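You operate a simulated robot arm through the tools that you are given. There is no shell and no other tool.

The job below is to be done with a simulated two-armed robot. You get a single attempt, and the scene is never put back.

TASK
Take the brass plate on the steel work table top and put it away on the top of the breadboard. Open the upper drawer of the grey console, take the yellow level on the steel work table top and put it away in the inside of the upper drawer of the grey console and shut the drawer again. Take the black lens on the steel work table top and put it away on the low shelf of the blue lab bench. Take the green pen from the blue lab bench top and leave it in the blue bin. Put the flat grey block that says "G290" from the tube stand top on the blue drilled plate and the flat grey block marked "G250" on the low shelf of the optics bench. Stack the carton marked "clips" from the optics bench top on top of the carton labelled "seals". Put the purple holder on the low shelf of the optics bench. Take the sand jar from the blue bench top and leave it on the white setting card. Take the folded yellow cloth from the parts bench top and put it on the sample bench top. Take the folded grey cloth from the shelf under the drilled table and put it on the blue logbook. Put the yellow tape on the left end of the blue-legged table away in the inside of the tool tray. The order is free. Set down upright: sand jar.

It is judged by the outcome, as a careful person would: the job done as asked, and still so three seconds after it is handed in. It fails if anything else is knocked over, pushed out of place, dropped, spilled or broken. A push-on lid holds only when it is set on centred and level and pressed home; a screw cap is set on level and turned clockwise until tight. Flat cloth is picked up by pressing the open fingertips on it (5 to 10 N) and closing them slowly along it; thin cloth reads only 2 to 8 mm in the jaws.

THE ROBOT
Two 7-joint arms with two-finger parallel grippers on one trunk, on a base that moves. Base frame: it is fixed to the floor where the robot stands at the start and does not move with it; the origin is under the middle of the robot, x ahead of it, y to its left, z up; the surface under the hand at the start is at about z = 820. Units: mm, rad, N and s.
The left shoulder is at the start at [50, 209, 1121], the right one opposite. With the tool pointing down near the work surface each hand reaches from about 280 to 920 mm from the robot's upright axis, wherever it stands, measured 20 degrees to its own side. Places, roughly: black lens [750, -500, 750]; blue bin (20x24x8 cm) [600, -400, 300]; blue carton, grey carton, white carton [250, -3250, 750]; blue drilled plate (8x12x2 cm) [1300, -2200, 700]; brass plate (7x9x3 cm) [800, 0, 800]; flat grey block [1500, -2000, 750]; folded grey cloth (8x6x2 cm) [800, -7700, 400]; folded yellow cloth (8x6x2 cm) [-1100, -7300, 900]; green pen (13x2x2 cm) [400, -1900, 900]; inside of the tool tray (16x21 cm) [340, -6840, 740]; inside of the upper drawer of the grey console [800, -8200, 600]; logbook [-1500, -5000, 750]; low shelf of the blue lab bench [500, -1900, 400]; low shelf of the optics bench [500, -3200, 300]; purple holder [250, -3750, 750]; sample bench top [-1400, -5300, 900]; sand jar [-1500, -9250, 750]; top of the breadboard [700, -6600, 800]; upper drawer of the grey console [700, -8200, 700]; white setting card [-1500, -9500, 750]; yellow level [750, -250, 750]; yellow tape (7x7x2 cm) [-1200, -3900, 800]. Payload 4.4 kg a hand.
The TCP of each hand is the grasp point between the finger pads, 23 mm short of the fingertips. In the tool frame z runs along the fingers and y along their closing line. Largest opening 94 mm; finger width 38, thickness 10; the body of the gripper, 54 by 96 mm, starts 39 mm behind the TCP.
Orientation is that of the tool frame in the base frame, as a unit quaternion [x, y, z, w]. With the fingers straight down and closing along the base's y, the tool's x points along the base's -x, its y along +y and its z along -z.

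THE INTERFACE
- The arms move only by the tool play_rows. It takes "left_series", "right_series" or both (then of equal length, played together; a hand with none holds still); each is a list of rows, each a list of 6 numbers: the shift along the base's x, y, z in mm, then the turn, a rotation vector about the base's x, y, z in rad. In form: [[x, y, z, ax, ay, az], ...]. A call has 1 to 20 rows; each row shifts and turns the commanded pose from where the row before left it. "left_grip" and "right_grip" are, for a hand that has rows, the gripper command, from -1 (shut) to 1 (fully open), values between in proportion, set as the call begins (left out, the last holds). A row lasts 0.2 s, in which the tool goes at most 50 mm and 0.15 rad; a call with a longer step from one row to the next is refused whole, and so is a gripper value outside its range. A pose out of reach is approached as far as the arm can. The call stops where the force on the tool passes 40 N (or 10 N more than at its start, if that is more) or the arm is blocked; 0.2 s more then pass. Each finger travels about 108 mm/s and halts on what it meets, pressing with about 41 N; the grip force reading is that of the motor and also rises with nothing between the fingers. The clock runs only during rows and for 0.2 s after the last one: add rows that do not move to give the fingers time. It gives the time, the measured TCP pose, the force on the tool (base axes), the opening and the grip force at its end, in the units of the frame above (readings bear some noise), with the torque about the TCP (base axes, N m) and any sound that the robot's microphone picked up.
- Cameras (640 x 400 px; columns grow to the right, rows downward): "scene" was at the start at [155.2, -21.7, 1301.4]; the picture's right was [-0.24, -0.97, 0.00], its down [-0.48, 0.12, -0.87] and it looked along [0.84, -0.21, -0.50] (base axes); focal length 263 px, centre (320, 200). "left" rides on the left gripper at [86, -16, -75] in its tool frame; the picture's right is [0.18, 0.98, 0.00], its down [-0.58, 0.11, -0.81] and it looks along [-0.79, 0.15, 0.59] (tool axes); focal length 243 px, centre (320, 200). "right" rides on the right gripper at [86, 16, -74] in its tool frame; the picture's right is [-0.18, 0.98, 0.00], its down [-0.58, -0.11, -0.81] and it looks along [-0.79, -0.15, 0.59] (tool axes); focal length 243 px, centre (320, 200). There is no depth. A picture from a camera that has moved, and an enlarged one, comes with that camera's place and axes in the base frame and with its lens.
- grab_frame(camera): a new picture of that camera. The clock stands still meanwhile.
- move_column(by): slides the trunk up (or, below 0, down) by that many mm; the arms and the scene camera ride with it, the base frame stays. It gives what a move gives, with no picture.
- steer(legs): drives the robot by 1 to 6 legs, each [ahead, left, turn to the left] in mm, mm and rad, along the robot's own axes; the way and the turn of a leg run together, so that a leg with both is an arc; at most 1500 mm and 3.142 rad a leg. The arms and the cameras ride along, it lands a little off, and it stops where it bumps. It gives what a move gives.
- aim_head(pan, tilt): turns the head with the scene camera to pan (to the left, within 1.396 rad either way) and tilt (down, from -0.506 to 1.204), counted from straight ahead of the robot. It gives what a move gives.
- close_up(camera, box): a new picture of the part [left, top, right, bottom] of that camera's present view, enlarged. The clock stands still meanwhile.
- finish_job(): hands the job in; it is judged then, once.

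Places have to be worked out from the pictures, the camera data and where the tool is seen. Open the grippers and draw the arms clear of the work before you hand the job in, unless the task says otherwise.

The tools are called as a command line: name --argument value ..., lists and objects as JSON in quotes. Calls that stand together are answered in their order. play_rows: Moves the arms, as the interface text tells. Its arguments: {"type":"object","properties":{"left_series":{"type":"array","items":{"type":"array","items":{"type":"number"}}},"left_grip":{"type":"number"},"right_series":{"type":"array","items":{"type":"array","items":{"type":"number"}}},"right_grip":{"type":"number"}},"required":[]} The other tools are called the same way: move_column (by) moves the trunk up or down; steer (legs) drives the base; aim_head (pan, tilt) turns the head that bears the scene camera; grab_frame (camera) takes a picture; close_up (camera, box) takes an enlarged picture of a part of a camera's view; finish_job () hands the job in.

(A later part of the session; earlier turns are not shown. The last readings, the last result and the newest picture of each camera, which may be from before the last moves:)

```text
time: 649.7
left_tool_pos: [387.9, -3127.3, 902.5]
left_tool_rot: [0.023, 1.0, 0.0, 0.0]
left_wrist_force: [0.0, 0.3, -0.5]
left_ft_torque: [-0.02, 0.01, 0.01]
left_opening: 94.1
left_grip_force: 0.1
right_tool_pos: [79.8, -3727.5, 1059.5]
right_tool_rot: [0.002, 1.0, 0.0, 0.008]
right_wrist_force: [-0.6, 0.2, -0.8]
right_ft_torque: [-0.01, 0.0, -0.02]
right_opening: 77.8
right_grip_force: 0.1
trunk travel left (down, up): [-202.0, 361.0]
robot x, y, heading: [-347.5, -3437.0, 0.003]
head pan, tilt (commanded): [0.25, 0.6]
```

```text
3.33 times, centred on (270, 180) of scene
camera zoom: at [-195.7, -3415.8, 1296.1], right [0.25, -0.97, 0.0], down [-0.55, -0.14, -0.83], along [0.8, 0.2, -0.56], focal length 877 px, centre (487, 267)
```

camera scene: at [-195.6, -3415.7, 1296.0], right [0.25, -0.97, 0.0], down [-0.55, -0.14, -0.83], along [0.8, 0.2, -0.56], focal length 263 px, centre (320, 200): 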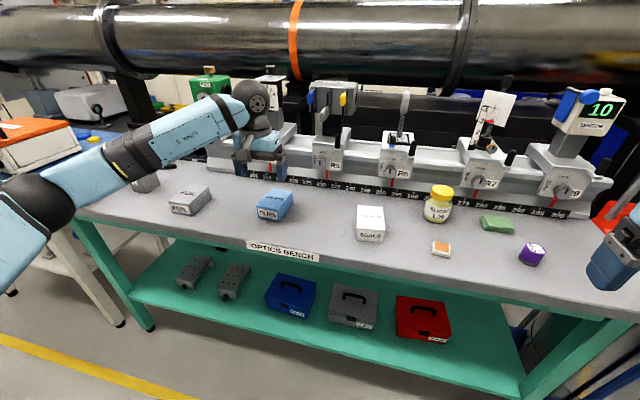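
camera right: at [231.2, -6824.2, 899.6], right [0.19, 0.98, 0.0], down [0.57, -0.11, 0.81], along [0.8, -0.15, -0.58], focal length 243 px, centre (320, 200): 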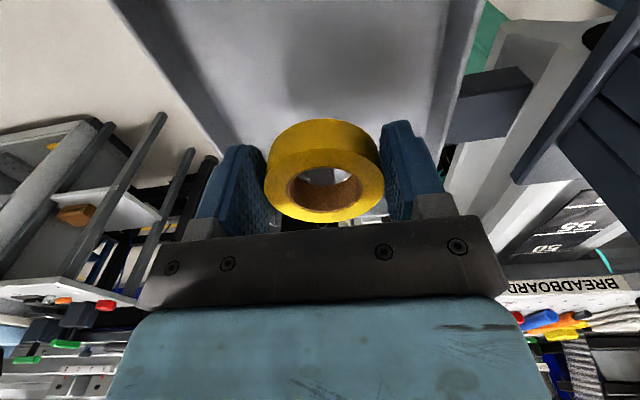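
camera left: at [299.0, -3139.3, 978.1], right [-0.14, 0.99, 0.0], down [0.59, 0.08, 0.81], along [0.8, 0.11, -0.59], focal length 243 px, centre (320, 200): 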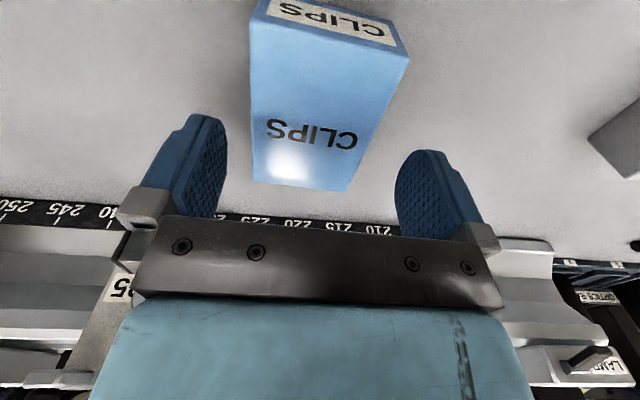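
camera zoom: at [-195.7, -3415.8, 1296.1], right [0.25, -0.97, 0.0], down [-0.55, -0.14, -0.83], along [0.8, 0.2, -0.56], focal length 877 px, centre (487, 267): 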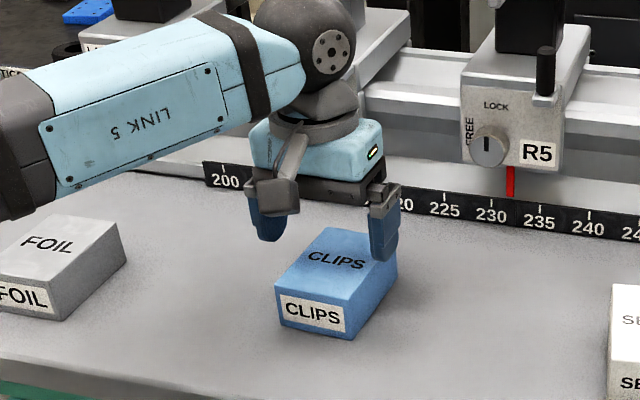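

play_rows --left_series '[[5, -3, -20, 0, 0, 0], [0, 0, -20, 0, 0, 0], [0, 0, -10, 0, 0, 0], [0, 0, -4, 0, 0, 0], [0, 0, 0, 0, 0, 0]]'

grab_frame --camera "left"

```text
time: 650.9
left_tool_pos: [393.5, -3130.4, 848.8]
left_tool_rot: [0.024, 1.0, 0.0, 0.0]
left_wrist_force: [0.1, 0.3, -0.6]
left_ft_torque: [0.03, 0.04, 0.01]
left_opening: 94.0
left_grip_force: 0.0
right_tool_pos: [79.6, -3729.3, 1058.2]
right_tool_rot: [0.003, 1.0, 0.0, 0.009]
right_wrist_force: [1.0, 0.0, 0.2]
right_ft_torque: [0.01, 0.0, -0.03]
right_opening: 77.6
right_grip_force: 0.0
trunk travel left (down, up): [-202.0, 361.0]
robot x, y, heading: [-352.0, -3437.5, 0.001]
head pan, tilt (commanded): [0.25, 0.6]
```

```text
taken
camera left: at [305.5, -3142.5, 923.5], right [-0.14, 0.99, 0.0], down [0.59, 0.08, 0.81], along [0.8, 0.11, -0.59], focal length 243 px, centre (320, 200)
```

left: 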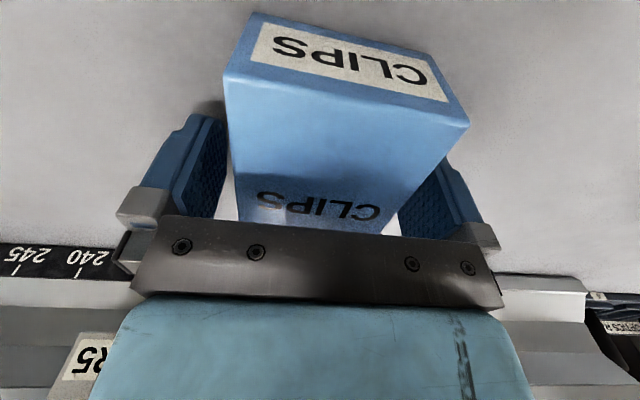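

The carton is between the fingers. I close and lift.

play_rows --left_series '[[0, 0, 0, 0, 0, 0], [0, 0, 0, 0, 0, 0], [0, 0, 0, 0, 0, 0], [0, 0, 0, 0, 0, 0]]' --left_grip -1

play_rows --left_series '[[0, 0, 8, 0, 0, 0], [0, 0, 15, 0, 0, 0], [0, 0, 30, 0, 0, 0], [0, 0, 40, 0, 0, 0], [0, 0, 0, 0, 0, 0]]'

grab_frame --camera "left"

grab_frame --camera "scene"

```text
time: 651.9
left_tool_pos: [394.7, -3131.2, 848.7]
left_tool_rot: [0.024, 1.0, 0.0, 0.0]
left_wrist_force: [-0.4, 0.2, -0.2]
left_ft_torque: [-0.03, -0.01, -0.01]
left_opening: 69.4
left_grip_force: 40.8
right_tool_pos: [80.3, -3729.3, 1059.0]
right_tool_rot: [0.003, 1.0, 0.001, 0.008]
right_wrist_force: [-0.1, 0.3, -0.2]
right_ft_torque: [0.0, -0.01, -0.03]
right_opening: 77.6
right_grip_force: 0.0
trunk travel left (down, up): [-202.0, 361.0]
robot x, y, heading: [-351.9, -3440.5, -0.001]
head pan, tilt (commanded): [0.25, 0.6]
```

```text
time: 653.1
left_tool_pos: [393.1, -3132.0, 942.8]
left_tool_rot: [0.024, 1.0, 0.0, 0.0]
left_wrist_force: [-0.2, -0.4, -1.0]
left_ft_torque: [-0.02, -0.02, 0.01]
left_opening: 69.3
left_grip_force: 40.7
right_tool_pos: [80.4, -3728.3, 1059.8]
right_tool_rot: [0.002, 1.0, 0.0, 0.009]
right_wrist_force: [0.1, -0.1, 0.0]
right_ft_torque: [0.01, -0.03, -0.02]
right_opening: 77.4
right_grip_force: 0.0
trunk travel left (down, up): [-202.0, 361.0]
robot x, y, heading: [-348.8, -3438.2, 0.0]
head pan, tilt (commanded): [0.25, 0.6]
```

```text
taken
camera left: at [303.9, -3143.6, 1017.3], right [-0.14, 0.99, 0.0], down [0.59, 0.08, 0.81], along [0.8, 0.11, -0.59], focal length 243 px, centre (320, 200)
```

left: 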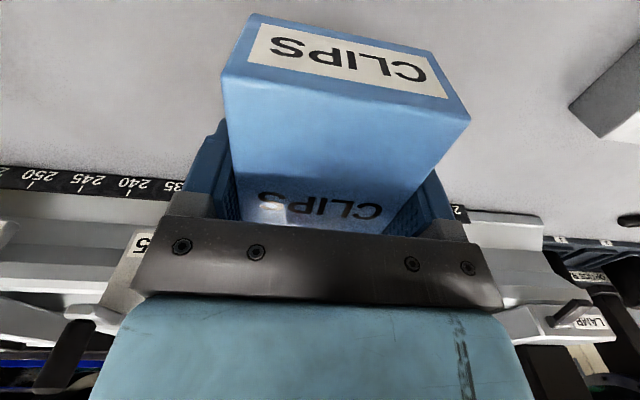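

```text
taken
camera scene: at [-195.2, -3415.3, 1295.9], right [0.25, -0.97, 0.0], down [-0.55, -0.14, -0.82], along [0.8, 0.2, -0.57], focal length 263 px, centre (320, 200)
```

scene: 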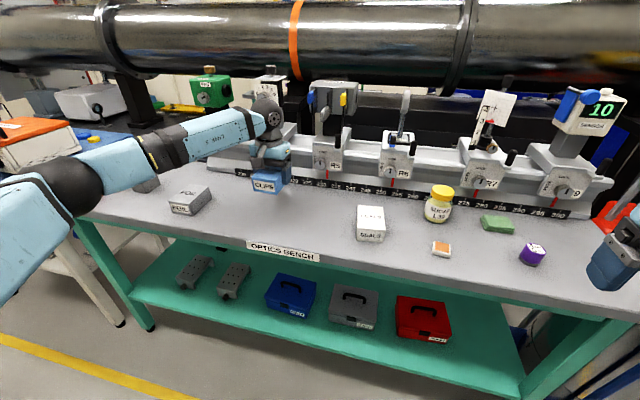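

Clips is held. I look closely at the seals carton to get its exact position.

close_up --camera "scene" --box '[330, 180, 430, 260]'

play_rows --left_series '[[-10, -35, 10, 0, 0, 0.01], [-10, -40, 5, 0, 0, 0.02], [-10, -40, 5, 0, 0, 0.02], [-10, -40, 0, 0, 0, 0.02], [-10, -40, 0, 0, 0, 0.02], [-10, -35, 0, 0, 0, 0.02], [0, 0, 0, 0, 0, 0.02]]'

grab_frame --camera "left"

```text
5.00 times, centred on (380, 220) of scene
camera zoom: at [-195.2, -3415.3, 1295.9], right [0.25, -0.97, 0.0], down [-0.55, -0.14, -0.82], along [0.8, 0.2, -0.57], focal length 1315 px, centre (20, 100)
```

zoom: 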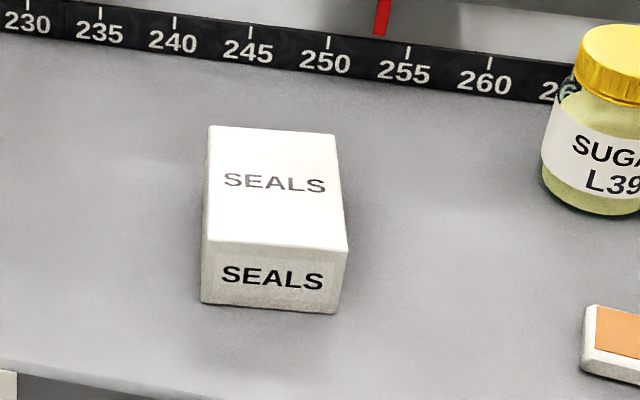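

```text
time: 654.7
left_tool_pos: [334.4, -3361.2, 961.0]
left_tool_rot: [-0.042, 0.999, 0.0, 0.001]
left_wrist_force: [0.6, 0.0, -0.8]
left_ft_torque: [-0.03, -0.03, -0.01]
left_opening: 69.4
left_grip_force: 40.8
right_tool_pos: [79.8, -3728.1, 1059.7]
right_tool_rot: [0.002, 1.0, 0.0, 0.008]
right_wrist_force: [0.1, 0.4, 0.0]
right_ft_torque: [0.04, 0.0, -0.02]
right_opening: 77.5
right_grip_force: 0.0
trunk travel left (down, up): [-202.0, 361.0]
robot x, y, heading: [-351.9, -3435.2, 0.002]
head pan, tilt (commanded): [0.25, 0.6]
```

```text
taken
camera left: at [246.8, -3384.6, 1036.0], right [-0.27, 0.96, 0.0], down [0.57, 0.16, 0.81], along [0.78, 0.21, -0.59], focal length 243 px, centre (320, 200)
```

left: 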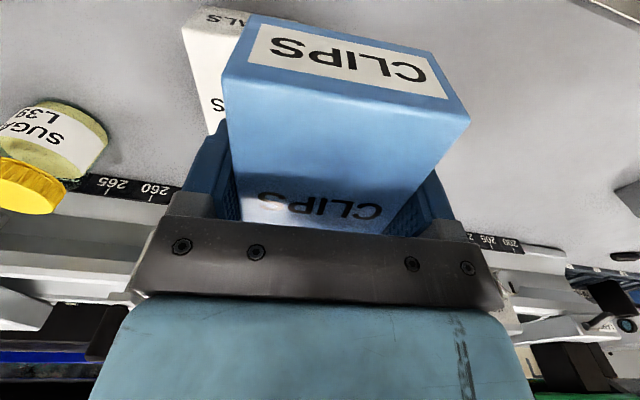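

Seals' centre is ≈[374,-3412] with +6° yaw. I bring clips over it, aligned.

play_rows --left_series '[[13, -17, 0, 0, 0, 0.013], [13, -17, 0, 0, 0, 0.014], [13, -17, -15, 0, 0, 0], [0, 0, -15, 0, 0, 0], [0, 0, 0, 0, 0, 0]]'

grab_frame --camera "left"

close_up --camera "scene" --box '[310, 140, 430, 240]'

```text
time: 655.9
left_tool_pos: [374.7, -3413.3, 932.7]
left_tool_rot: [-0.055, 0.999, 0.0, 0.0]
left_wrist_force: [0.3, -0.4, -1.2]
left_ft_torque: [0.0, 0.01, 0.01]
left_opening: 69.5
left_grip_force: 41.0
right_tool_pos: [80.6, -3728.3, 1058.9]
right_tool_rot: [0.003, 1.0, 0.0, 0.008]
right_wrist_force: [0.0, 0.4, 0.0]
right_ft_torque: [0.0, -0.03, 0.02]
right_opening: 77.5
right_grip_force: 0.0
trunk travel left (down, up): [-202.0, 361.0]
robot x, y, heading: [-351.8, -3438.8, -0.002]
head pan, tilt (commanded): [0.25, 0.6]
```

```text
taken
camera left: at [288.3, -3438.3, 1007.0], right [-0.29, 0.96, 0.0], down [0.57, 0.17, 0.81], along [0.77, 0.23, -0.59], focal length 243 px, centre (320, 200)
```

left: 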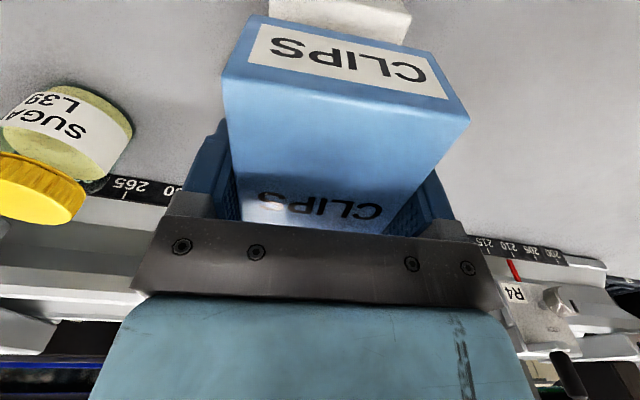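

```text
4.00 times, centred on (370, 190) of scene
camera zoom: at [-195.6, -3415.9, 1296.1], right [0.25, -0.97, 0.0], down [-0.55, -0.14, -0.83], along [0.8, 0.2, -0.56], focal length 1052 px, centre (120, 240)
```

zoom: 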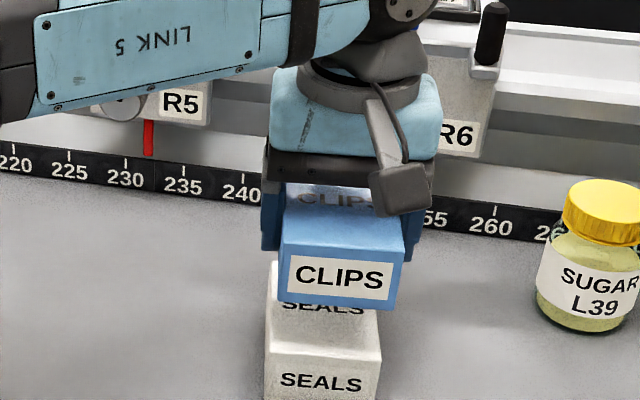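

Comparing both in the same image, clips should shift about 5 mm in +x and 3 mm in +y. I do that and lower to contact.

play_rows --left_series '[[5, 3, -12, 0, 0, 0], [0, 0, -12, 0, 0, 0], [0, 0, -6, 0, 0, 0], [0, 0, 0, 0, 0, 0]]'

play_rows --left_series '[[0, 0, -3, 0, 0, 0], [0, 0, -3, 0, 0, 0], [0, 0, 0, 0, 0, 0]]'

close_up --camera "scene" --box '[310, 160, 430, 260]'

```text
time: 656.9
left_tool_pos: [378.8, -3409.8, 902.0]
left_tool_rot: [-0.056, 0.998, 0.001, 0.0]
left_wrist_force: [-0.2, 0.6, -1.1]
left_ft_torque: [-0.01, -0.02, 0.0]
left_opening: 69.5
left_grip_force: 40.4
right_tool_pos: [80.3, -3728.8, 1058.9]
right_tool_rot: [0.003, 1.0, 0.0, 0.009]
right_wrist_force: [0.1, -0.4, 0.8]
right_ft_torque: [-0.01, 0.01, -0.01]
right_opening: 77.3
right_grip_force: 0.1
trunk travel left (down, up): [-202.0, 361.0]
robot x, y, heading: [-351.7, -3439.7, -0.0]
head pan, tilt (commanded): [0.25, 0.6]
```

```text
time: 657.7
left_tool_pos: [379.9, -3411.0, 894.7]
left_tool_rot: [-0.056, 0.998, 0.0, 0.0]
left_wrist_force: [-0.3, 0.2, -0.2]
left_ft_torque: [-0.01, 0.0, 0.01]
left_opening: 69.6
left_grip_force: 40.9
right_tool_pos: [80.7, -3728.8, 1058.2]
right_tool_rot: [0.003, 1.0, 0.0, 0.009]
right_wrist_force: [0.0, 0.9, -0.2]
right_ft_torque: [0.01, -0.01, 0.0]
right_opening: 77.8
right_grip_force: 0.0
trunk travel left (down, up): [-202.0, 361.0]
robot x, y, heading: [-350.3, -3437.9, 0.001]
head pan, tilt (commanded): [0.25, 0.6]
```

```text
4.00 times, centred on (370, 210) of scene
camera zoom: at [-195.6, -3415.6, 1296.0], right [0.25, -0.97, 0.0], down [-0.55, -0.14, -0.83], along [0.8, 0.2, -0.56], focal length 1052 px, centre (120, 160)
```

zoom: 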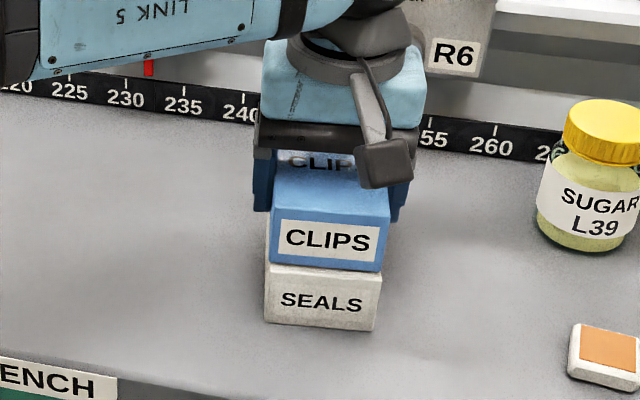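

play_rows --left_series '[[0, 2, -2, 0, 0, 0], [0, 0, -2, 0, 0, 0], [0, 0, 0, 0, 0, 0]]'

play_rows --left_series '[[0, 0, -2, 0, 0, 0], [0, 0, -1, 0, 0, 0], [0, 0, 0, 0, 0, 0]]'

close_up --camera "scene" --box '[310, 160, 430, 260]'

```text
time: 658.5
left_tool_pos: [377.5, -3407.1, 893.4]
left_tool_rot: [-0.054, 0.999, 0.0, 0.001]
left_wrist_force: [4.0, -2.0, 11.4]
left_ft_torque: [-0.07, 0.32, 0.01]
left_opening: 69.4
left_grip_force: 40.9
right_tool_pos: [79.3, -3728.9, 1059.4]
right_tool_rot: [0.002, 1.0, 0.0, 0.009]
right_wrist_force: [0.3, 0.4, 0.4]
right_ft_torque: [0.03, 0.0, 0.01]
right_opening: 77.4
right_grip_force: 0.1
trunk travel left (down, up): [-202.0, 361.0]
robot x, y, heading: [-348.6, -3439.9, 0.006]
head pan, tilt (commanded): [0.25, 0.6]
```

```text
time: 659.3
left_tool_pos: [376.5, -3407.4, 892.8]
left_tool_rot: [-0.055, 0.998, -0.001, 0.003]
left_wrist_force: [7.2, 1.1, 34.1]
left_ft_torque: [-0.01, 0.87, 0.0]
left_opening: 69.6
left_grip_force: 41.0
right_tool_pos: [76.8, -3729.7, 1059.8]
right_tool_rot: [0.001, 1.0, 0.001, 0.01]
right_wrist_force: [0.1, 0.0, -0.4]
right_ft_torque: [0.0, 0.04, 0.02]
right_opening: 77.4
right_grip_force: 0.1
trunk travel left (down, up): [-202.0, 361.0]
robot x, y, heading: [-348.1, -3439.0, 0.003]
head pan, tilt (commanded): [0.25, 0.6]
```

```text
4.00 times, centred on (370, 210) of scene
camera zoom: at [-198.8, -3415.7, 1296.8], right [0.25, -0.97, 0.0], down [-0.54, -0.14, -0.83], along [0.8, 0.2, -0.56], focal length 1052 px, centre (120, 160)
```

zoom: 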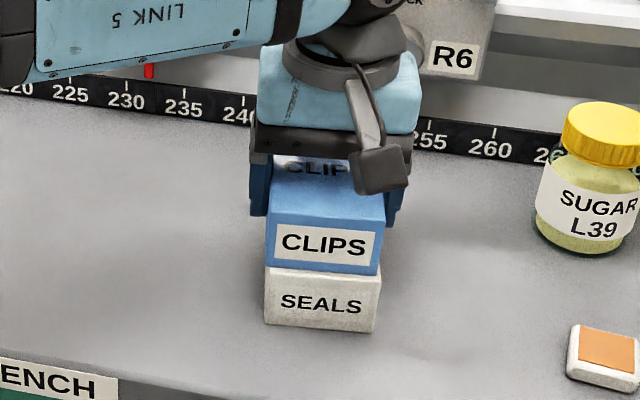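

Clips sits flush on seals. I ease the pressure, open the fingers moderately and lift away.

play_rows --left_series '[[0, 0, 2, 0, 0, 0], [0, 0, 1, 0, 0, 0]]'

play_rows --left_series '[[0, 0, 0, 0, 0, 0], [0, 0, 0, 0, 0, 0], [0, 0, 0, 0, 0, 0], [0, 0, 0, 0, 0, 0]]' --left_grip 0.85

play_rows --left_series '[[0, 0, 10, 0, 0, 0], [0, 0, 25, 0, 0, 0], [0, 0, 40, 0, 0, 0], [-20, 10, 40, 0, 0, 0], [-35, 25, 15, 0, 0, -0.02], [-35, 25, 10, 0, 0, -0.02], [-35, 25, 10, 0, 0, -0.02], [-35, 25, 10, 0, 0, -0.02], [-35, 25, 10, 0, 0, -0.02], [-35, 25, 0, 0, 0, -0.01], [-35, 25, 0, 0, 0, 0]]'

grab_frame --camera "scene"

```text
time: 659.9
left_tool_pos: [377.7, -3409.0, 894.4]
left_tool_rot: [-0.056, 0.998, 0.0, 0.002]
left_wrist_force: [6.4, 1.2, 26.9]
left_ft_torque: [-0.14, 0.07, 0.02]
left_opening: 69.5
left_grip_force: 41.2
right_tool_pos: [78.6, -3728.6, 1061.0]
right_tool_rot: [0.001, 1.0, 0.001, 0.01]
right_wrist_force: [0.0, -0.1, 0.4]
right_ft_torque: [0.01, 0.01, 0.01]
right_opening: 77.5
right_grip_force: 0.1
trunk travel left (down, up): [-202.0, 361.0]
robot x, y, heading: [-350.5, -3434.9, -0.004]
head pan, tilt (commanded): [0.25, 0.6]
```

```text
time: 660.9
left_tool_pos: [377.8, -3407.8, 891.8]
left_tool_rot: [-0.055, 0.998, 0.001, 0.0]
left_wrist_force: [0.0, -0.9, -0.8]
left_ft_torque: [0.02, 0.04, -0.03]
left_opening: 87.0
left_grip_force: 0.0
right_tool_pos: [81.1, -3729.1, 1060.2]
right_tool_rot: [0.002, 1.0, 0.001, 0.009]
right_wrist_force: [-0.8, -0.4, 0.5]
right_ft_torque: [0.0, -0.01, -0.03]
right_opening: 77.4
right_grip_force: 0.1
trunk travel left (down, up): [-202.0, 361.0]
robot x, y, heading: [-349.1, -3440.1, -0.001]
head pan, tilt (commanded): [0.25, 0.6]
```

```text
time: 663.3
left_tool_pos: [112.0, -3222.1, 1062.4]
left_tool_rot: [0.0, 1.0, -0.001, -0.001]
left_wrist_force: [0.1, -0.2, 0.7]
left_ft_torque: [-0.02, 0.0, 0.0]
left_opening: 86.9
left_grip_force: 0.1
right_tool_pos: [79.3, -3728.2, 1060.0]
right_tool_rot: [0.002, 1.0, 0.0, 0.009]
right_wrist_force: [-0.6, -0.3, 0.3]
right_ft_torque: [-0.02, -0.03, 0.01]
right_opening: 77.7
right_grip_force: 0.0
trunk travel left (down, up): [-202.0, 361.0]
robot x, y, heading: [-348.8, -3437.3, -0.004]
head pan, tilt (commanded): [0.25, 0.6]
```

```text
taken
camera scene: at [-196.6, -3414.7, 1296.2], right [0.25, -0.97, 0.0], down [-0.55, -0.14, -0.83], along [0.8, 0.2, -0.56], focal length 263 px, centre (320, 200)
```

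scene: 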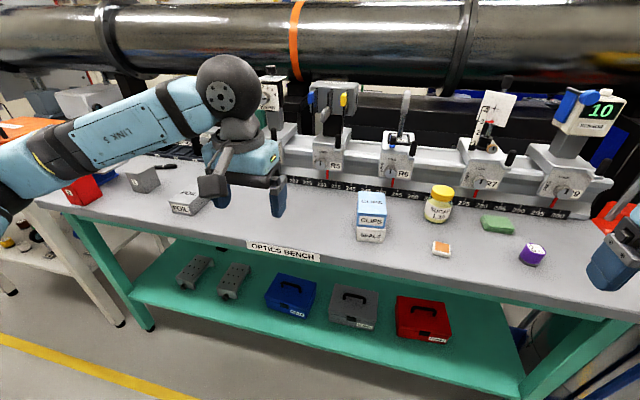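

Clips is stacked on seals. Next the purple holder: I shift right so the right arm faces it, and look.

steer --legs '[[0, -160, 0.003]]'

aim_head --pan -0.3 --tilt 0.65

grab_frame --camera "scene"

grab_frame --camera "right"

```text
time: 665.4
left_tool_pos: [112.0, -3383.8, 1061.6]
left_tool_rot: [-0.001, 1.0, 0.001, 0.0]
left_wrist_force: [0.2, 0.1, -0.3]
left_ft_torque: [-0.02, 0.01, 0.04]
left_opening: 86.9
left_grip_force: 0.0
right_tool_pos: [81.3, -3889.5, 1059.1]
right_tool_rot: [0.002, 1.0, 0.002, 0.008]
right_wrist_force: [0.0, 0.4, 0.3]
right_ft_torque: [0.01, -0.02, 0.04]
right_opening: 77.9
right_grip_force: 0.1
trunk travel left (down, up): [-202.0, 361.0]
robot x, y, heading: [-348.2, -3598.2, -0.001]
head pan, tilt (commanded): [0.25, 0.6]
```

```text
time: 666.4
left_tool_pos: [111.7, -3383.3, 1060.7]
left_tool_rot: [-0.001, 1.0, -0.001, 0.0]
left_wrist_force: [-0.6, -0.2, -0.6]
left_ft_torque: [-0.01, -0.04, 0.01]
left_opening: 87.3
left_grip_force: 0.0
right_tool_pos: [80.6, -3888.7, 1059.5]
right_tool_rot: [0.002, 1.0, 0.0, 0.009]
right_wrist_force: [-1.1, -0.7, 0.5]
right_ft_torque: [-0.01, 0.03, 0.02]
right_opening: 77.4
right_grip_force: 0.1
trunk travel left (down, up): [-202.0, 361.0]
robot x, y, heading: [-349.4, -3597.9, -0.004]
head pan, tilt (commanded): [-0.3, 0.649]
```

```text
taken
camera scene: at [-198.5, -3623.5, 1291.8], right [-0.29, -0.96, 0.0], down [-0.58, 0.18, -0.8], along [0.76, -0.23, -0.6], focal length 263 px, centre (320, 200)
```

scene: 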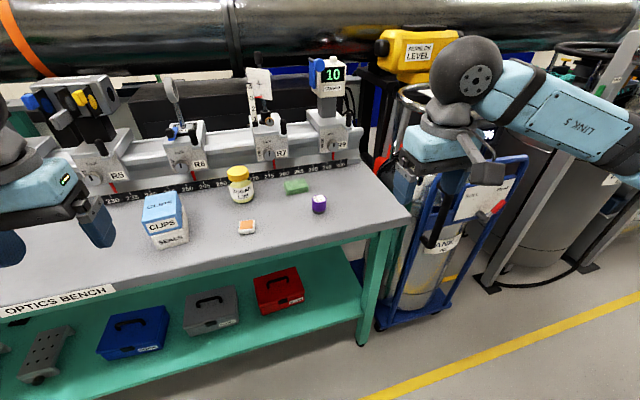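

```text
taken
camera right: at [-6.7, -3871.8, 1133.3], right [0.19, 0.98, 0.0], down [0.57, -0.11, 0.82], along [0.8, -0.15, -0.58], focal length 243 px, centre (320, 200)
```

right: 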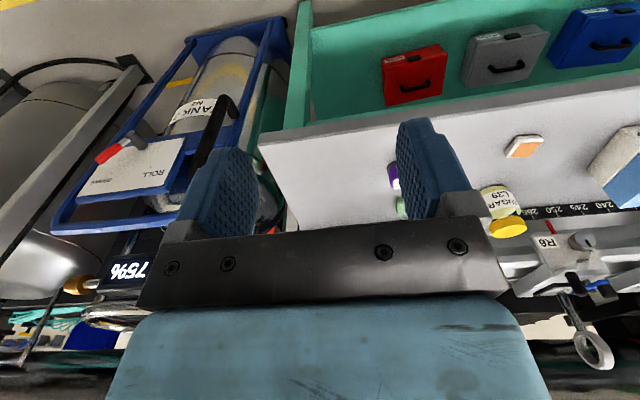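

The purple holder is at about [355,-3790]. I pitch the right hand 35° and bring it just in front of and above the holder.

play_rows --right_series '[[33, 16, -20, 0, -0.1, 0], [33, 16, -20, 0, -0.1, 0], [33, 16, -20, 0, -0.1, 0], [33, 16, -20, 0, -0.1, 0], [33, 17, -20, 0, -0.1, 0], [33, 17, -20, 0, -0.09, 0], [0, 0, 0, 0, 0, 0]]' --right_grip 1

grab_frame --camera "right"

close_up --camera "scene" --box '[240, 120, 400, 240]'

```text
time: 668.0
left_tool_pos: [112.2, -3383.4, 1061.8]
left_tool_rot: [-0.002, 1.0, 0.0, 0.0]
left_wrist_force: [-0.2, 0.5, -0.2]
left_ft_torque: [-0.03, -0.02, 0.01]
left_opening: 86.8
left_grip_force: 0.1
right_tool_pos: [278.4, -3792.4, 937.7]
right_tool_rot: [0.001, 0.954, 0.0, 0.3]
right_wrist_force: [0.3, 0.4, -1.3]
right_ft_torque: [-0.03, 0.01, 0.0]
right_opening: 94.0
right_grip_force: 0.0
trunk travel left (down, up): [-202.0, 361.0]
robot x, y, heading: [-348.7, -3599.8, 0.001]
head pan, tilt (commanded): [-0.3, 0.649]
```

```text
taken
camera right: at [165.4, -3775.0, 950.4], right [0.15, 0.98, 0.11], down [0.01, -0.11, 0.99], along [0.99, -0.15, -0.03], focal length 243 px, centre (320, 200)
```

right: 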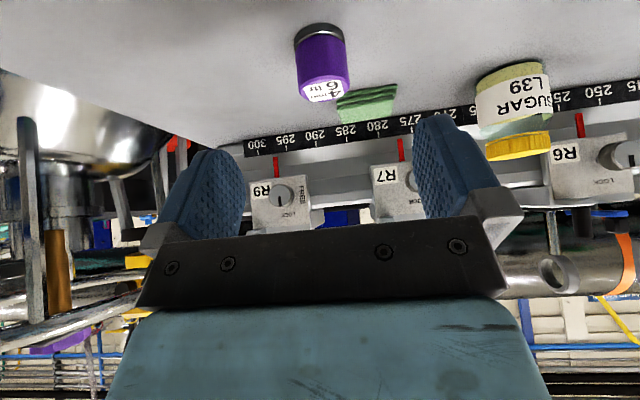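

```text
3.33 times, centred on (320, 180) of scene
camera zoom: at [-198.9, -3623.8, 1291.9], right [-0.3, -0.96, 0.0], down [-0.58, 0.18, -0.8], along [0.76, -0.24, -0.6], focal length 877 px, centre (320, 267)
```

zoom: 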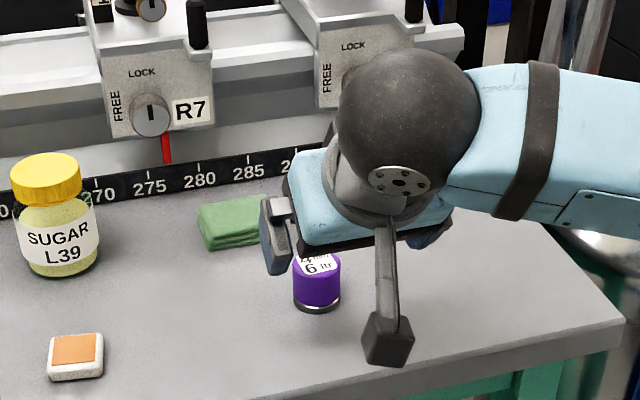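

play_rows --right_series '[[15, 1, -22, 0, 0, 0], [15, 1, -22, 0, 0, 0], [15, 0, -15, 0, 0, 0], [0, 0, 0, 0, 0, 0]]'

grab_frame --camera "right"

close_up --camera "scene" --box '[260, 150, 380, 240]'

```text
time: 669.0
left_tool_pos: [111.8, -3383.4, 1062.0]
left_tool_rot: [-0.001, 1.0, 0.001, 0.001]
left_wrist_force: [0.3, -0.2, 0.2]
left_ft_torque: [0.0, 0.01, -0.04]
left_opening: 86.9
left_grip_force: 0.0
right_tool_pos: [324.0, -3788.3, 878.3]
right_tool_rot: [0.001, 0.954, 0.001, 0.3]
right_wrist_force: [0.3, 0.3, -0.1]
right_ft_torque: [-0.03, 0.02, -0.01]
right_opening: 94.1
right_grip_force: 0.1
trunk travel left (down, up): [-202.0, 361.0]
robot x, y, heading: [-347.2, -3599.1, -0.002]
head pan, tilt (commanded): [-0.3, 0.649]
```

```text
taken
camera right: at [210.5, -3771.3, 891.8], right [0.15, 0.98, 0.11], down [0.02, -0.11, 0.99], along [0.99, -0.15, -0.03], focal length 243 px, centre (320, 200)
```

right: 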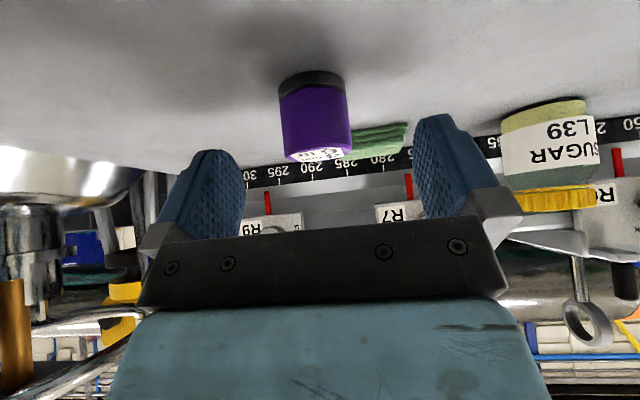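

```text
4.44 times, centred on (320, 195) of scene
camera zoom: at [-198.7, -3623.6, 1291.8], right [-0.3, -0.96, 0.0], down [-0.58, 0.18, -0.8], along [0.76, -0.24, -0.6], focal length 1169 px, centre (320, 222)
```

zoom: 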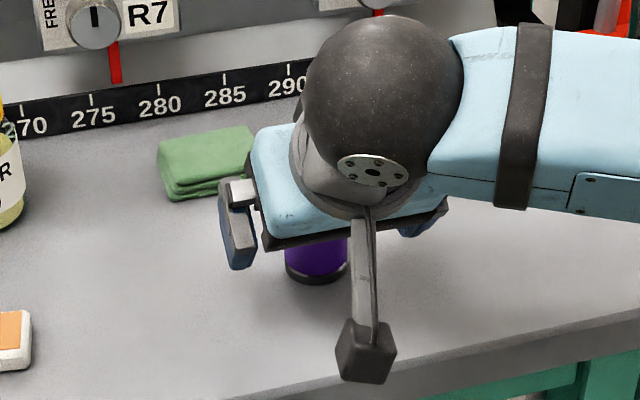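

The holder's base is at [341,-3789,≈822], about 45 mm tall. I go in around it and close.

play_rows --right_series '[[8, -1, -10, 0, 0, 0], [7, 0, -8, 0, 0, 0], [2, 0, -5, 0, 0, 0], [0, 0, -2, 0, 0, 0], [0, 0, 0, 0, 0, 0]]'

grab_frame --camera "right"

play_rows --right_series '[[0, 0, 0, 0, 0, 0], [0, 0, 0, 0, 0, 0], [0, 0, 0, 0, 0, 0], [0, 0, 0, 0, 0, 0], [0, 0, 0, 0, 0, 0]]' --right_grip -1

play_rows --right_series '[[0, 0, 8, 0, 0, 0], [0, 0, 15, 0, 0, 0], [0, 0, 30, 0, 0, 0], [-10, 0, 40, 0, 0, 0], [0, 0, 0, 0, 0, 0]]'

grab_frame --camera "right"

```text
time: 670.2
left_tool_pos: [111.3, -3382.6, 1062.4]
left_tool_rot: [-0.002, 1.0, 0.0, 0.0]
left_wrist_force: [0.4, 0.5, -0.8]
left_ft_torque: [-0.02, 0.01, -0.03]
left_opening: 87.1
left_grip_force: 0.1
right_tool_pos: [339.3, -3790.5, 855.0]
right_tool_rot: [0.001, 0.954, 0.001, 0.299]
right_wrist_force: [0.4, -0.5, -0.7]
right_ft_torque: [0.04, -0.01, 0.02]
right_opening: 93.9
right_grip_force: 0.1
trunk travel left (down, up): [-202.0, 361.0]
robot x, y, heading: [-349.5, -3598.1, 0.0]
head pan, tilt (commanded): [-0.3, 0.649]
```

```text
taken
camera right: at [227.3, -3772.6, 867.6], right [0.15, 0.98, 0.11], down [0.02, -0.11, 0.99], along [0.99, -0.15, -0.03], focal length 243 px, centre (320, 200)
```

right: 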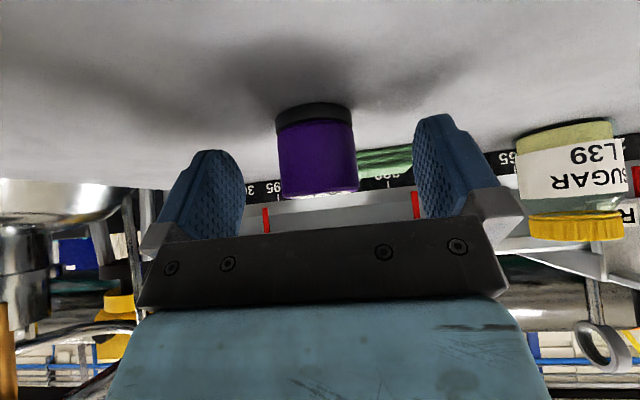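

```text
time: 671.4
left_tool_pos: [112.1, -3382.6, 1061.8]
left_tool_rot: [-0.001, 1.0, 0.0, 0.0]
left_wrist_force: [0.1, -0.1, -0.1]
left_ft_torque: [-0.02, -0.01, -0.02]
left_opening: 86.7
left_grip_force: 0.0
right_tool_pos: [342.2, -3789.3, 855.1]
right_tool_rot: [0.001, 0.954, 0.001, 0.299]
right_wrist_force: [0.6, -0.6, 1.1]
right_ft_torque: [-0.12, 0.0, -0.02]
right_opening: 38.3
right_grip_force: 40.9
trunk travel left (down, up): [-202.0, 361.0]
robot x, y, heading: [-349.1, -3601.7, -0.001]
head pan, tilt (commanded): [-0.3, 0.649]
```

```text
time: 672.6
left_tool_pos: [113.0, -3384.5, 1061.1]
left_tool_rot: [-0.001, 1.0, 0.0, 0.0]
left_wrist_force: [0.3, 0.2, 0.3]
left_ft_torque: [0.01, -0.01, 0.02]
left_opening: 87.0
left_grip_force: 0.0
right_tool_pos: [330.0, -3790.7, 948.4]
right_tool_rot: [0.001, 0.954, 0.0, 0.299]
right_wrist_force: [-0.2, 0.0, -1.1]
right_ft_torque: [-0.03, 0.01, -0.05]
right_opening: 38.4
right_grip_force: 40.7
trunk travel left (down, up): [-202.0, 361.0]
robot x, y, heading: [-348.0, -3598.9, -0.004]
head pan, tilt (commanded): [-0.3, 0.649]
```

```text
taken
camera right: at [216.3, -3773.7, 961.7], right [0.15, 0.98, 0.11], down [0.02, -0.11, 0.99], along [0.99, -0.15, -0.03], focal length 243 px, centre (320, 200)
```

right: 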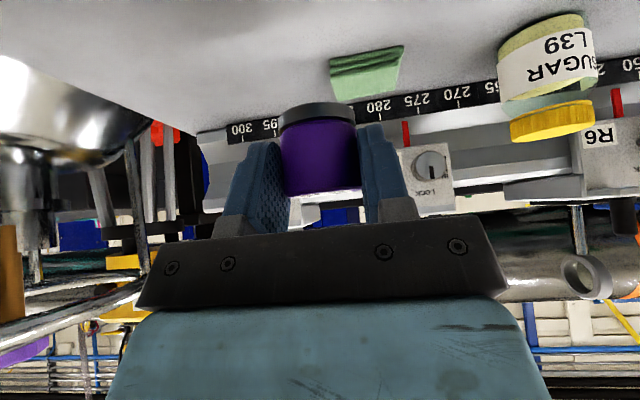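

The purple holder is held (38 mm). I draw it back in front of the bench, lower the trunk and look at the low shelf's free right part.

play_rows --right_series '[[-40, -10, 0, 0, 0, 0], [-45, -10, 0, 0, 0, 0], [-45, -15, 0, 0, 0, 0], [-45, -15, 0, 0, 0, 0]]'

move_column --by -200

aim_head --pan -0.25 --tilt 0.65

grab_frame --camera "scene"

grab_frame --camera "right"

```text
time: 673.6
left_tool_pos: [111.4, -3384.2, 1062.6]
left_tool_rot: [-0.001, 1.0, 0.001, 0.0]
left_wrist_force: [-0.3, 0.1, -0.3]
left_ft_torque: [0.01, 0.03, -0.01]
left_opening: 87.1
left_grip_force: 0.1
right_tool_pos: [155.9, -3843.1, 951.9]
right_tool_rot: [0.001, 0.954, 0.002, 0.3]
right_wrist_force: [0.7, -0.3, -1.2]
right_ft_torque: [0.0, -0.02, 0.03]
right_opening: 38.5
right_grip_force: 41.2
trunk travel left (down, up): [-202.0, 361.0]
robot x, y, heading: [-348.8, -3597.9, -0.003]
head pan, tilt (commanded): [-0.3, 0.649]
```

```text
time: 675.7
left_tool_pos: [111.5, -3382.5, 861.8]
left_tool_rot: [-0.001, 1.0, 0.0, 0.0]
left_wrist_force: [0.4, 0.0, 1.1]
left_ft_torque: [-0.02, 0.0, 0.02]
left_opening: 86.9
left_grip_force: 0.0
right_tool_pos: [155.6, -3839.9, 751.2]
right_tool_rot: [0.001, 0.954, 0.001, 0.299]
right_wrist_force: [0.4, 0.7, -1.7]
right_ft_torque: [0.01, 0.01, -0.02]
right_opening: 38.9
right_grip_force: 40.8
trunk travel left (down, up): [-2.0, 561.0]
robot x, y, heading: [-348.0, -3597.9, 0.0]
head pan, tilt (commanded): [-0.3, 0.649]
```

```text
time: 676.4
left_tool_pos: [111.8, -3383.4, 861.8]
left_tool_rot: [-0.001, 1.0, 0.0, 0.0]
left_wrist_force: [0.2, 0.4, -0.9]
left_ft_torque: [0.01, 0.0, -0.02]
left_opening: 86.9
left_grip_force: 0.1
right_tool_pos: [156.1, -3841.4, 751.6]
right_tool_rot: [0.0, 0.954, 0.002, 0.299]
right_wrist_force: [-0.4, -0.2, -1.5]
right_ft_torque: [0.0, -0.01, -0.01]
right_opening: 38.5
right_grip_force: 40.9
trunk travel left (down, up): [-2.0, 561.0]
robot x, y, heading: [-349.7, -3598.9, 0.003]
head pan, tilt (commanded): [-0.25, 0.649]
```

```text
taken
camera scene: at [-197.2, -3619.4, 1091.8], right [-0.25, -0.97, 0.0], down [-0.59, 0.15, -0.8], along [0.77, -0.2, -0.6], focal length 263 px, centre (320, 200)
```

scene: 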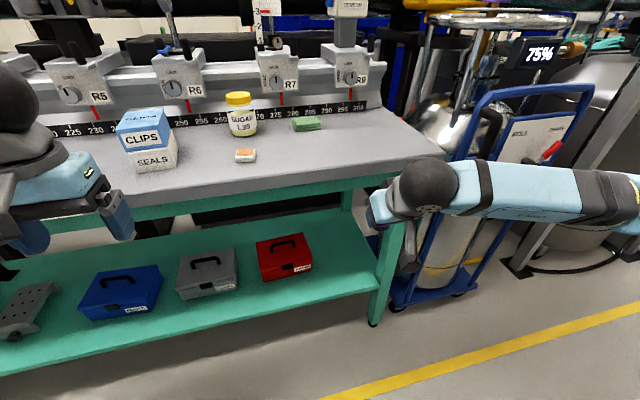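

```text
taken
camera right: at [43.1, -3824.6, 763.7], right [0.15, 0.98, 0.11], down [0.02, -0.11, 0.99], along [0.99, -0.15, -0.03], focal length 243 px, centre (320, 200)
```

right: 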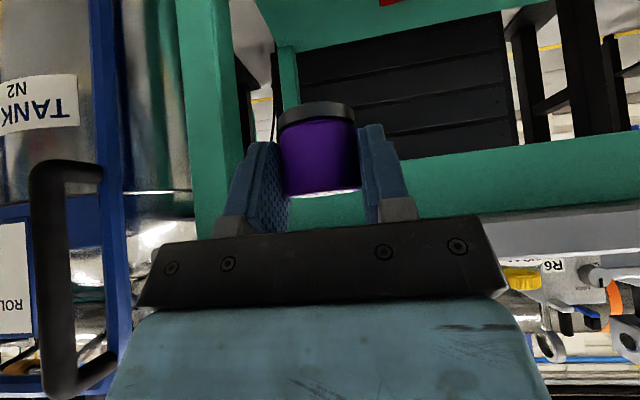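

The free shelf part lies between the red box and the leg. I lower the hand in front of the bench to see the shelf's level better.

play_rows --right_series '[[4, -3, -35, 0, 0, 0], [4, -3, -35, 0, 0, 0], [4, -3, -35, 0, 0, 0], [4, -3, -35, 0, 0, 0], [4, -3, -35, 0, 0, 0], [4, -3, -35, 0, 0, 0], [0, 0, 0, 0, 0, 0]]'

grab_frame --camera "right"

grab_frame --camera "scene"

```text
time: 678.0
left_tool_pos: [112.9, -3383.9, 862.0]
left_tool_rot: [-0.001, 1.0, 0.0, 0.0]
left_wrist_force: [0.4, 0.9, -0.2]
left_ft_torque: [-0.01, 0.01, -0.01]
left_opening: 87.1
left_grip_force: 0.0
right_tool_pos: [182.3, -3860.2, 540.6]
right_tool_rot: [0.001, 0.954, 0.001, 0.299]
right_wrist_force: [0.5, 0.1, -0.2]
right_ft_torque: [0.0, 0.02, 0.0]
right_opening: 38.7
right_grip_force: 40.4
trunk travel left (down, up): [-2.0, 561.0]
robot x, y, heading: [-350.7, -3598.2, 0.003]
head pan, tilt (commanded): [-0.25, 0.649]
```

```text
taken
camera right: at [68.6, -3843.0, 553.1], right [0.15, 0.98, 0.11], down [0.02, -0.11, 0.99], along [0.99, -0.15, -0.03], focal length 243 px, centre (320, 200)
```

right: 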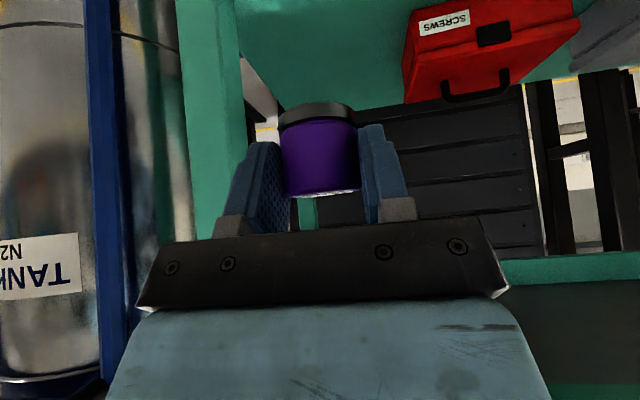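

```text
taken
camera scene: at [-197.2, -3619.4, 1091.8], right [-0.25, -0.97, 0.0], down [-0.59, 0.15, -0.8], along [0.77, -0.2, -0.6], focal length 263 px, centre (320, 200)
```

scene: 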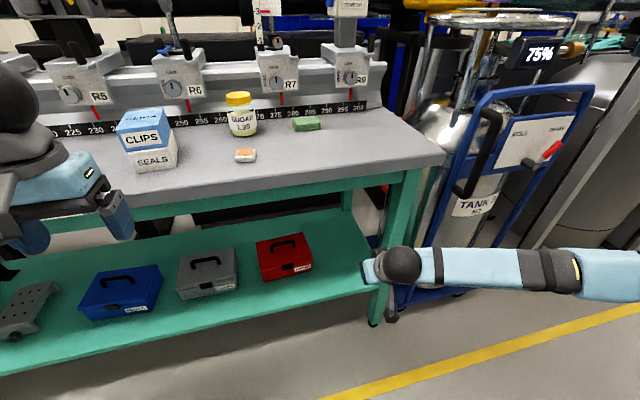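

Triangulation with the red box puts the shelf at z≈308. I move the hand in over the shelf's free part, then lower.

play_rows --right_series '[[25, 2, -30, 0, 0, 0], [25, 2, -30, 0, 0, 0], [28, 2, -25, 0, 0, 0], [30, 2, -20, 0, 0, 0], [30, 1, -15, 0, 0, 0], [30, 1, -10, 0, 0, 0], [25, 0, -10, 0, 0, 0], [0, 0, 0, 0, 0, 0]]'

grab_frame --camera "right"

grab_frame --camera "scene"

```text
time: 679.8
left_tool_pos: [112.3, -3383.9, 861.3]
left_tool_rot: [0.0, 1.0, 0.0, 0.0]
left_wrist_force: [-0.7, -0.6, 0.3]
left_ft_torque: [-0.04, -0.02, 0.0]
left_opening: 86.8
left_grip_force: 0.1
right_tool_pos: [374.0, -3847.9, 401.0]
right_tool_rot: [0.001, 0.954, 0.0, 0.299]
right_wrist_force: [-0.3, -0.2, -0.9]
right_ft_torque: [0.05, -0.02, -0.02]
right_opening: 38.4
right_grip_force: 40.9
trunk travel left (down, up): [-2.0, 561.0]
robot x, y, heading: [-348.1, -3599.6, -0.001]
head pan, tilt (commanded): [-0.25, 0.649]
```

```text
taken
camera right: at [260.2, -3831.3, 413.5], right [0.15, 0.98, 0.11], down [0.02, -0.11, 0.99], along [0.99, -0.15, -0.03], focal length 243 px, centre (320, 200)
```

right: 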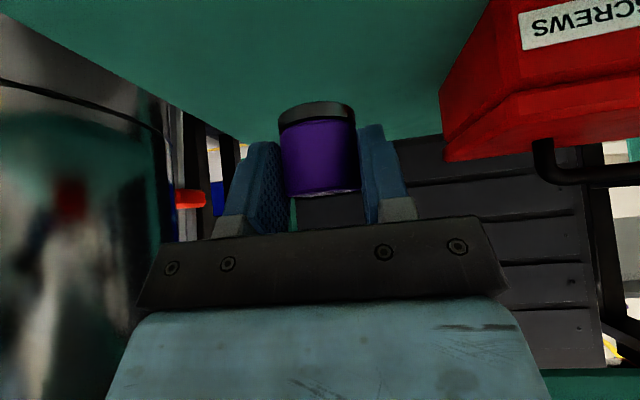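

```text
taken
camera scene: at [-197.2, -3619.4, 1091.8], right [-0.25, -0.97, 0.0], down [-0.59, 0.15, -0.8], along [0.77, -0.2, -0.6], focal length 263 px, centre (320, 200)
```

scene: 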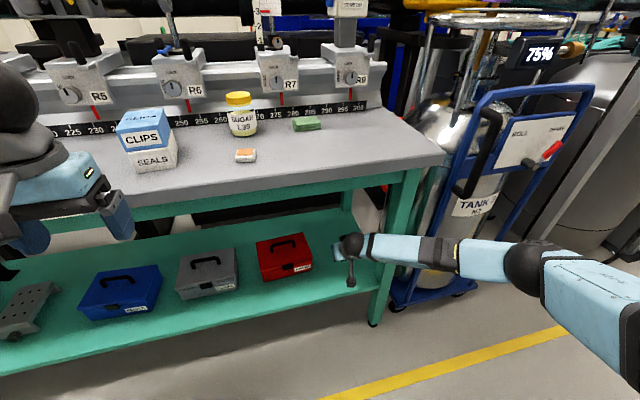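

play_rows --right_series '[[0, 0, -18, 0, 0, 0], [0, 0, -18, 0, 0, 0], [0, 0, -8, 0, 0, 0], [0, 0, 0, 0, 0, 0]]'

play_rows --right_series '[[0, 0, -4, 0, 0, 0], [0, 0, -3, 0, 0, 0], [0, 0, 0, 0, 0, 0]]'

grab_frame --camera "right"

```text
time: 680.8
left_tool_pos: [110.7, -3381.7, 861.8]
left_tool_rot: [-0.001, 1.0, -0.001, 0.0]
left_wrist_force: [-0.1, 0.3, 0.3]
left_ft_torque: [-0.02, -0.02, 0.05]
left_opening: 87.3
left_grip_force: 0.0
right_tool_pos: [373.2, -3849.2, 355.8]
right_tool_rot: [0.002, 0.954, 0.0, 0.299]
right_wrist_force: [-0.1, -0.2, -1.5]
right_ft_torque: [0.03, -0.04, -0.01]
right_opening: 38.6
right_grip_force: 41.3
trunk travel left (down, up): [-2.0, 561.0]
robot x, y, heading: [-354.6, -3599.1, -0.002]
head pan, tilt (commanded): [-0.25, 0.649]
```

```text
time: 681.6
left_tool_pos: [111.7, -3384.1, 861.0]
left_tool_rot: [-0.001, 1.0, 0.0, 0.0]
left_wrist_force: [0.6, 0.0, 0.0]
left_ft_torque: [0.0, -0.01, -0.03]
left_opening: 87.0
left_grip_force: 0.1
right_tool_pos: [372.2, -3849.2, 348.8]
right_tool_rot: [0.001, 0.954, 0.001, 0.299]
right_wrist_force: [-0.3, 0.5, -1.4]
right_ft_torque: [0.01, -0.01, 0.01]
right_opening: 38.9
right_grip_force: 40.7
trunk travel left (down, up): [-2.0, 561.0]
robot x, y, heading: [-350.3, -3598.2, 0.002]
head pan, tilt (commanded): [-0.25, 0.649]
```

```text
taken
camera right: at [260.1, -3832.4, 362.7], right [0.15, 0.98, 0.11], down [0.02, -0.11, 0.99], along [0.99, -0.15, -0.03], focal length 243 px, centre (320, 200)
```

right: 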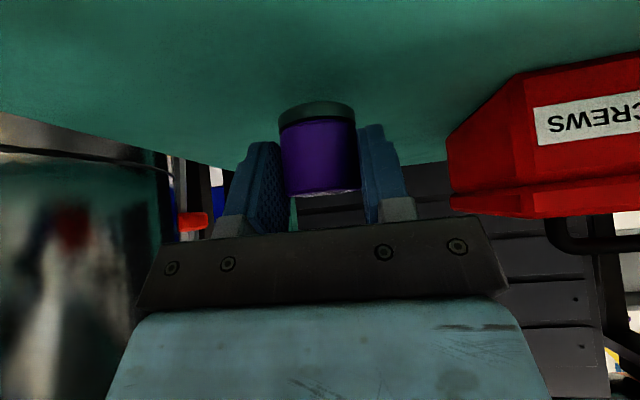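

play_rows --right_series '[[0, 0, -3, 0, 0, 0], [0, 0, -3, 0, 0, 0], [0, 0, 0, 0, 0, 0]]'

play_rows --right_series '[[0, 0, -2, 0, 0, 0], [0, 0, -2, 0, 0, 0], [0, 0, 0, 0, 0, 0]]'

play_rows --right_series '[[0, 0, -2, 0, 0, 0], [0, 0, -2, 0, 0, 0], [0, 0, 0, 0, 0, 0]]'

```text
time: 682.4
left_tool_pos: [111.9, -3383.4, 860.9]
left_tool_rot: [-0.001, 1.0, 0.0, 0.0]
left_wrist_force: [0.0, -0.1, 0.5]
left_ft_torque: [-0.03, 0.01, 0.01]
left_opening: 87.4
left_grip_force: 0.0
right_tool_pos: [372.6, -3848.6, 343.2]
right_tool_rot: [0.001, 0.954, 0.002, 0.3]
right_wrist_force: [-0.5, -0.8, -0.5]
right_ft_torque: [0.01, 0.02, -0.02]
right_opening: 39.0
right_grip_force: 41.0
trunk travel left (down, up): [-2.0, 561.0]
robot x, y, heading: [-346.8, -3597.5, -0.001]
head pan, tilt (commanded): [-0.25, 0.649]
```

```text
time: 683.2
left_tool_pos: [111.2, -3383.1, 861.6]
left_tool_rot: [0.0, 1.0, 0.0, 0.001]
left_wrist_force: [0.2, 0.2, -0.5]
left_ft_torque: [0.02, -0.04, 0.04]
left_opening: 87.0
left_grip_force: 0.1
right_tool_pos: [372.8, -3848.6, 339.7]
right_tool_rot: [0.001, 0.954, 0.001, 0.299]
right_wrist_force: [-0.3, 0.1, 0.4]
right_ft_torque: [0.01, 0.02, 0.0]
right_opening: 38.6
right_grip_force: 41.2
trunk travel left (down, up): [-2.0, 561.0]
robot x, y, heading: [-346.2, -3597.8, 0.004]
head pan, tilt (commanded): [-0.25, 0.649]
```

```text
time: 684.0
left_tool_pos: [112.2, -3382.6, 861.2]
left_tool_rot: [0.0, 1.0, 0.0, 0.001]
left_wrist_force: [0.1, 0.3, -0.8]
left_ft_torque: [0.01, 0.0, 0.01]
left_opening: 87.3
left_grip_force: 0.0
right_tool_pos: [372.0, -3850.0, 336.3]
right_tool_rot: [0.001, 0.954, 0.001, 0.299]
right_wrist_force: [-0.7, -0.4, -1.0]
right_ft_torque: [0.0, 0.03, 0.02]
right_opening: 38.4
right_grip_force: 40.6
trunk travel left (down, up): [-2.0, 561.0]
robot x, y, heading: [-351.7, -3597.2, 0.002]
head pan, tilt (commanded): [-0.25, 0.649]
```

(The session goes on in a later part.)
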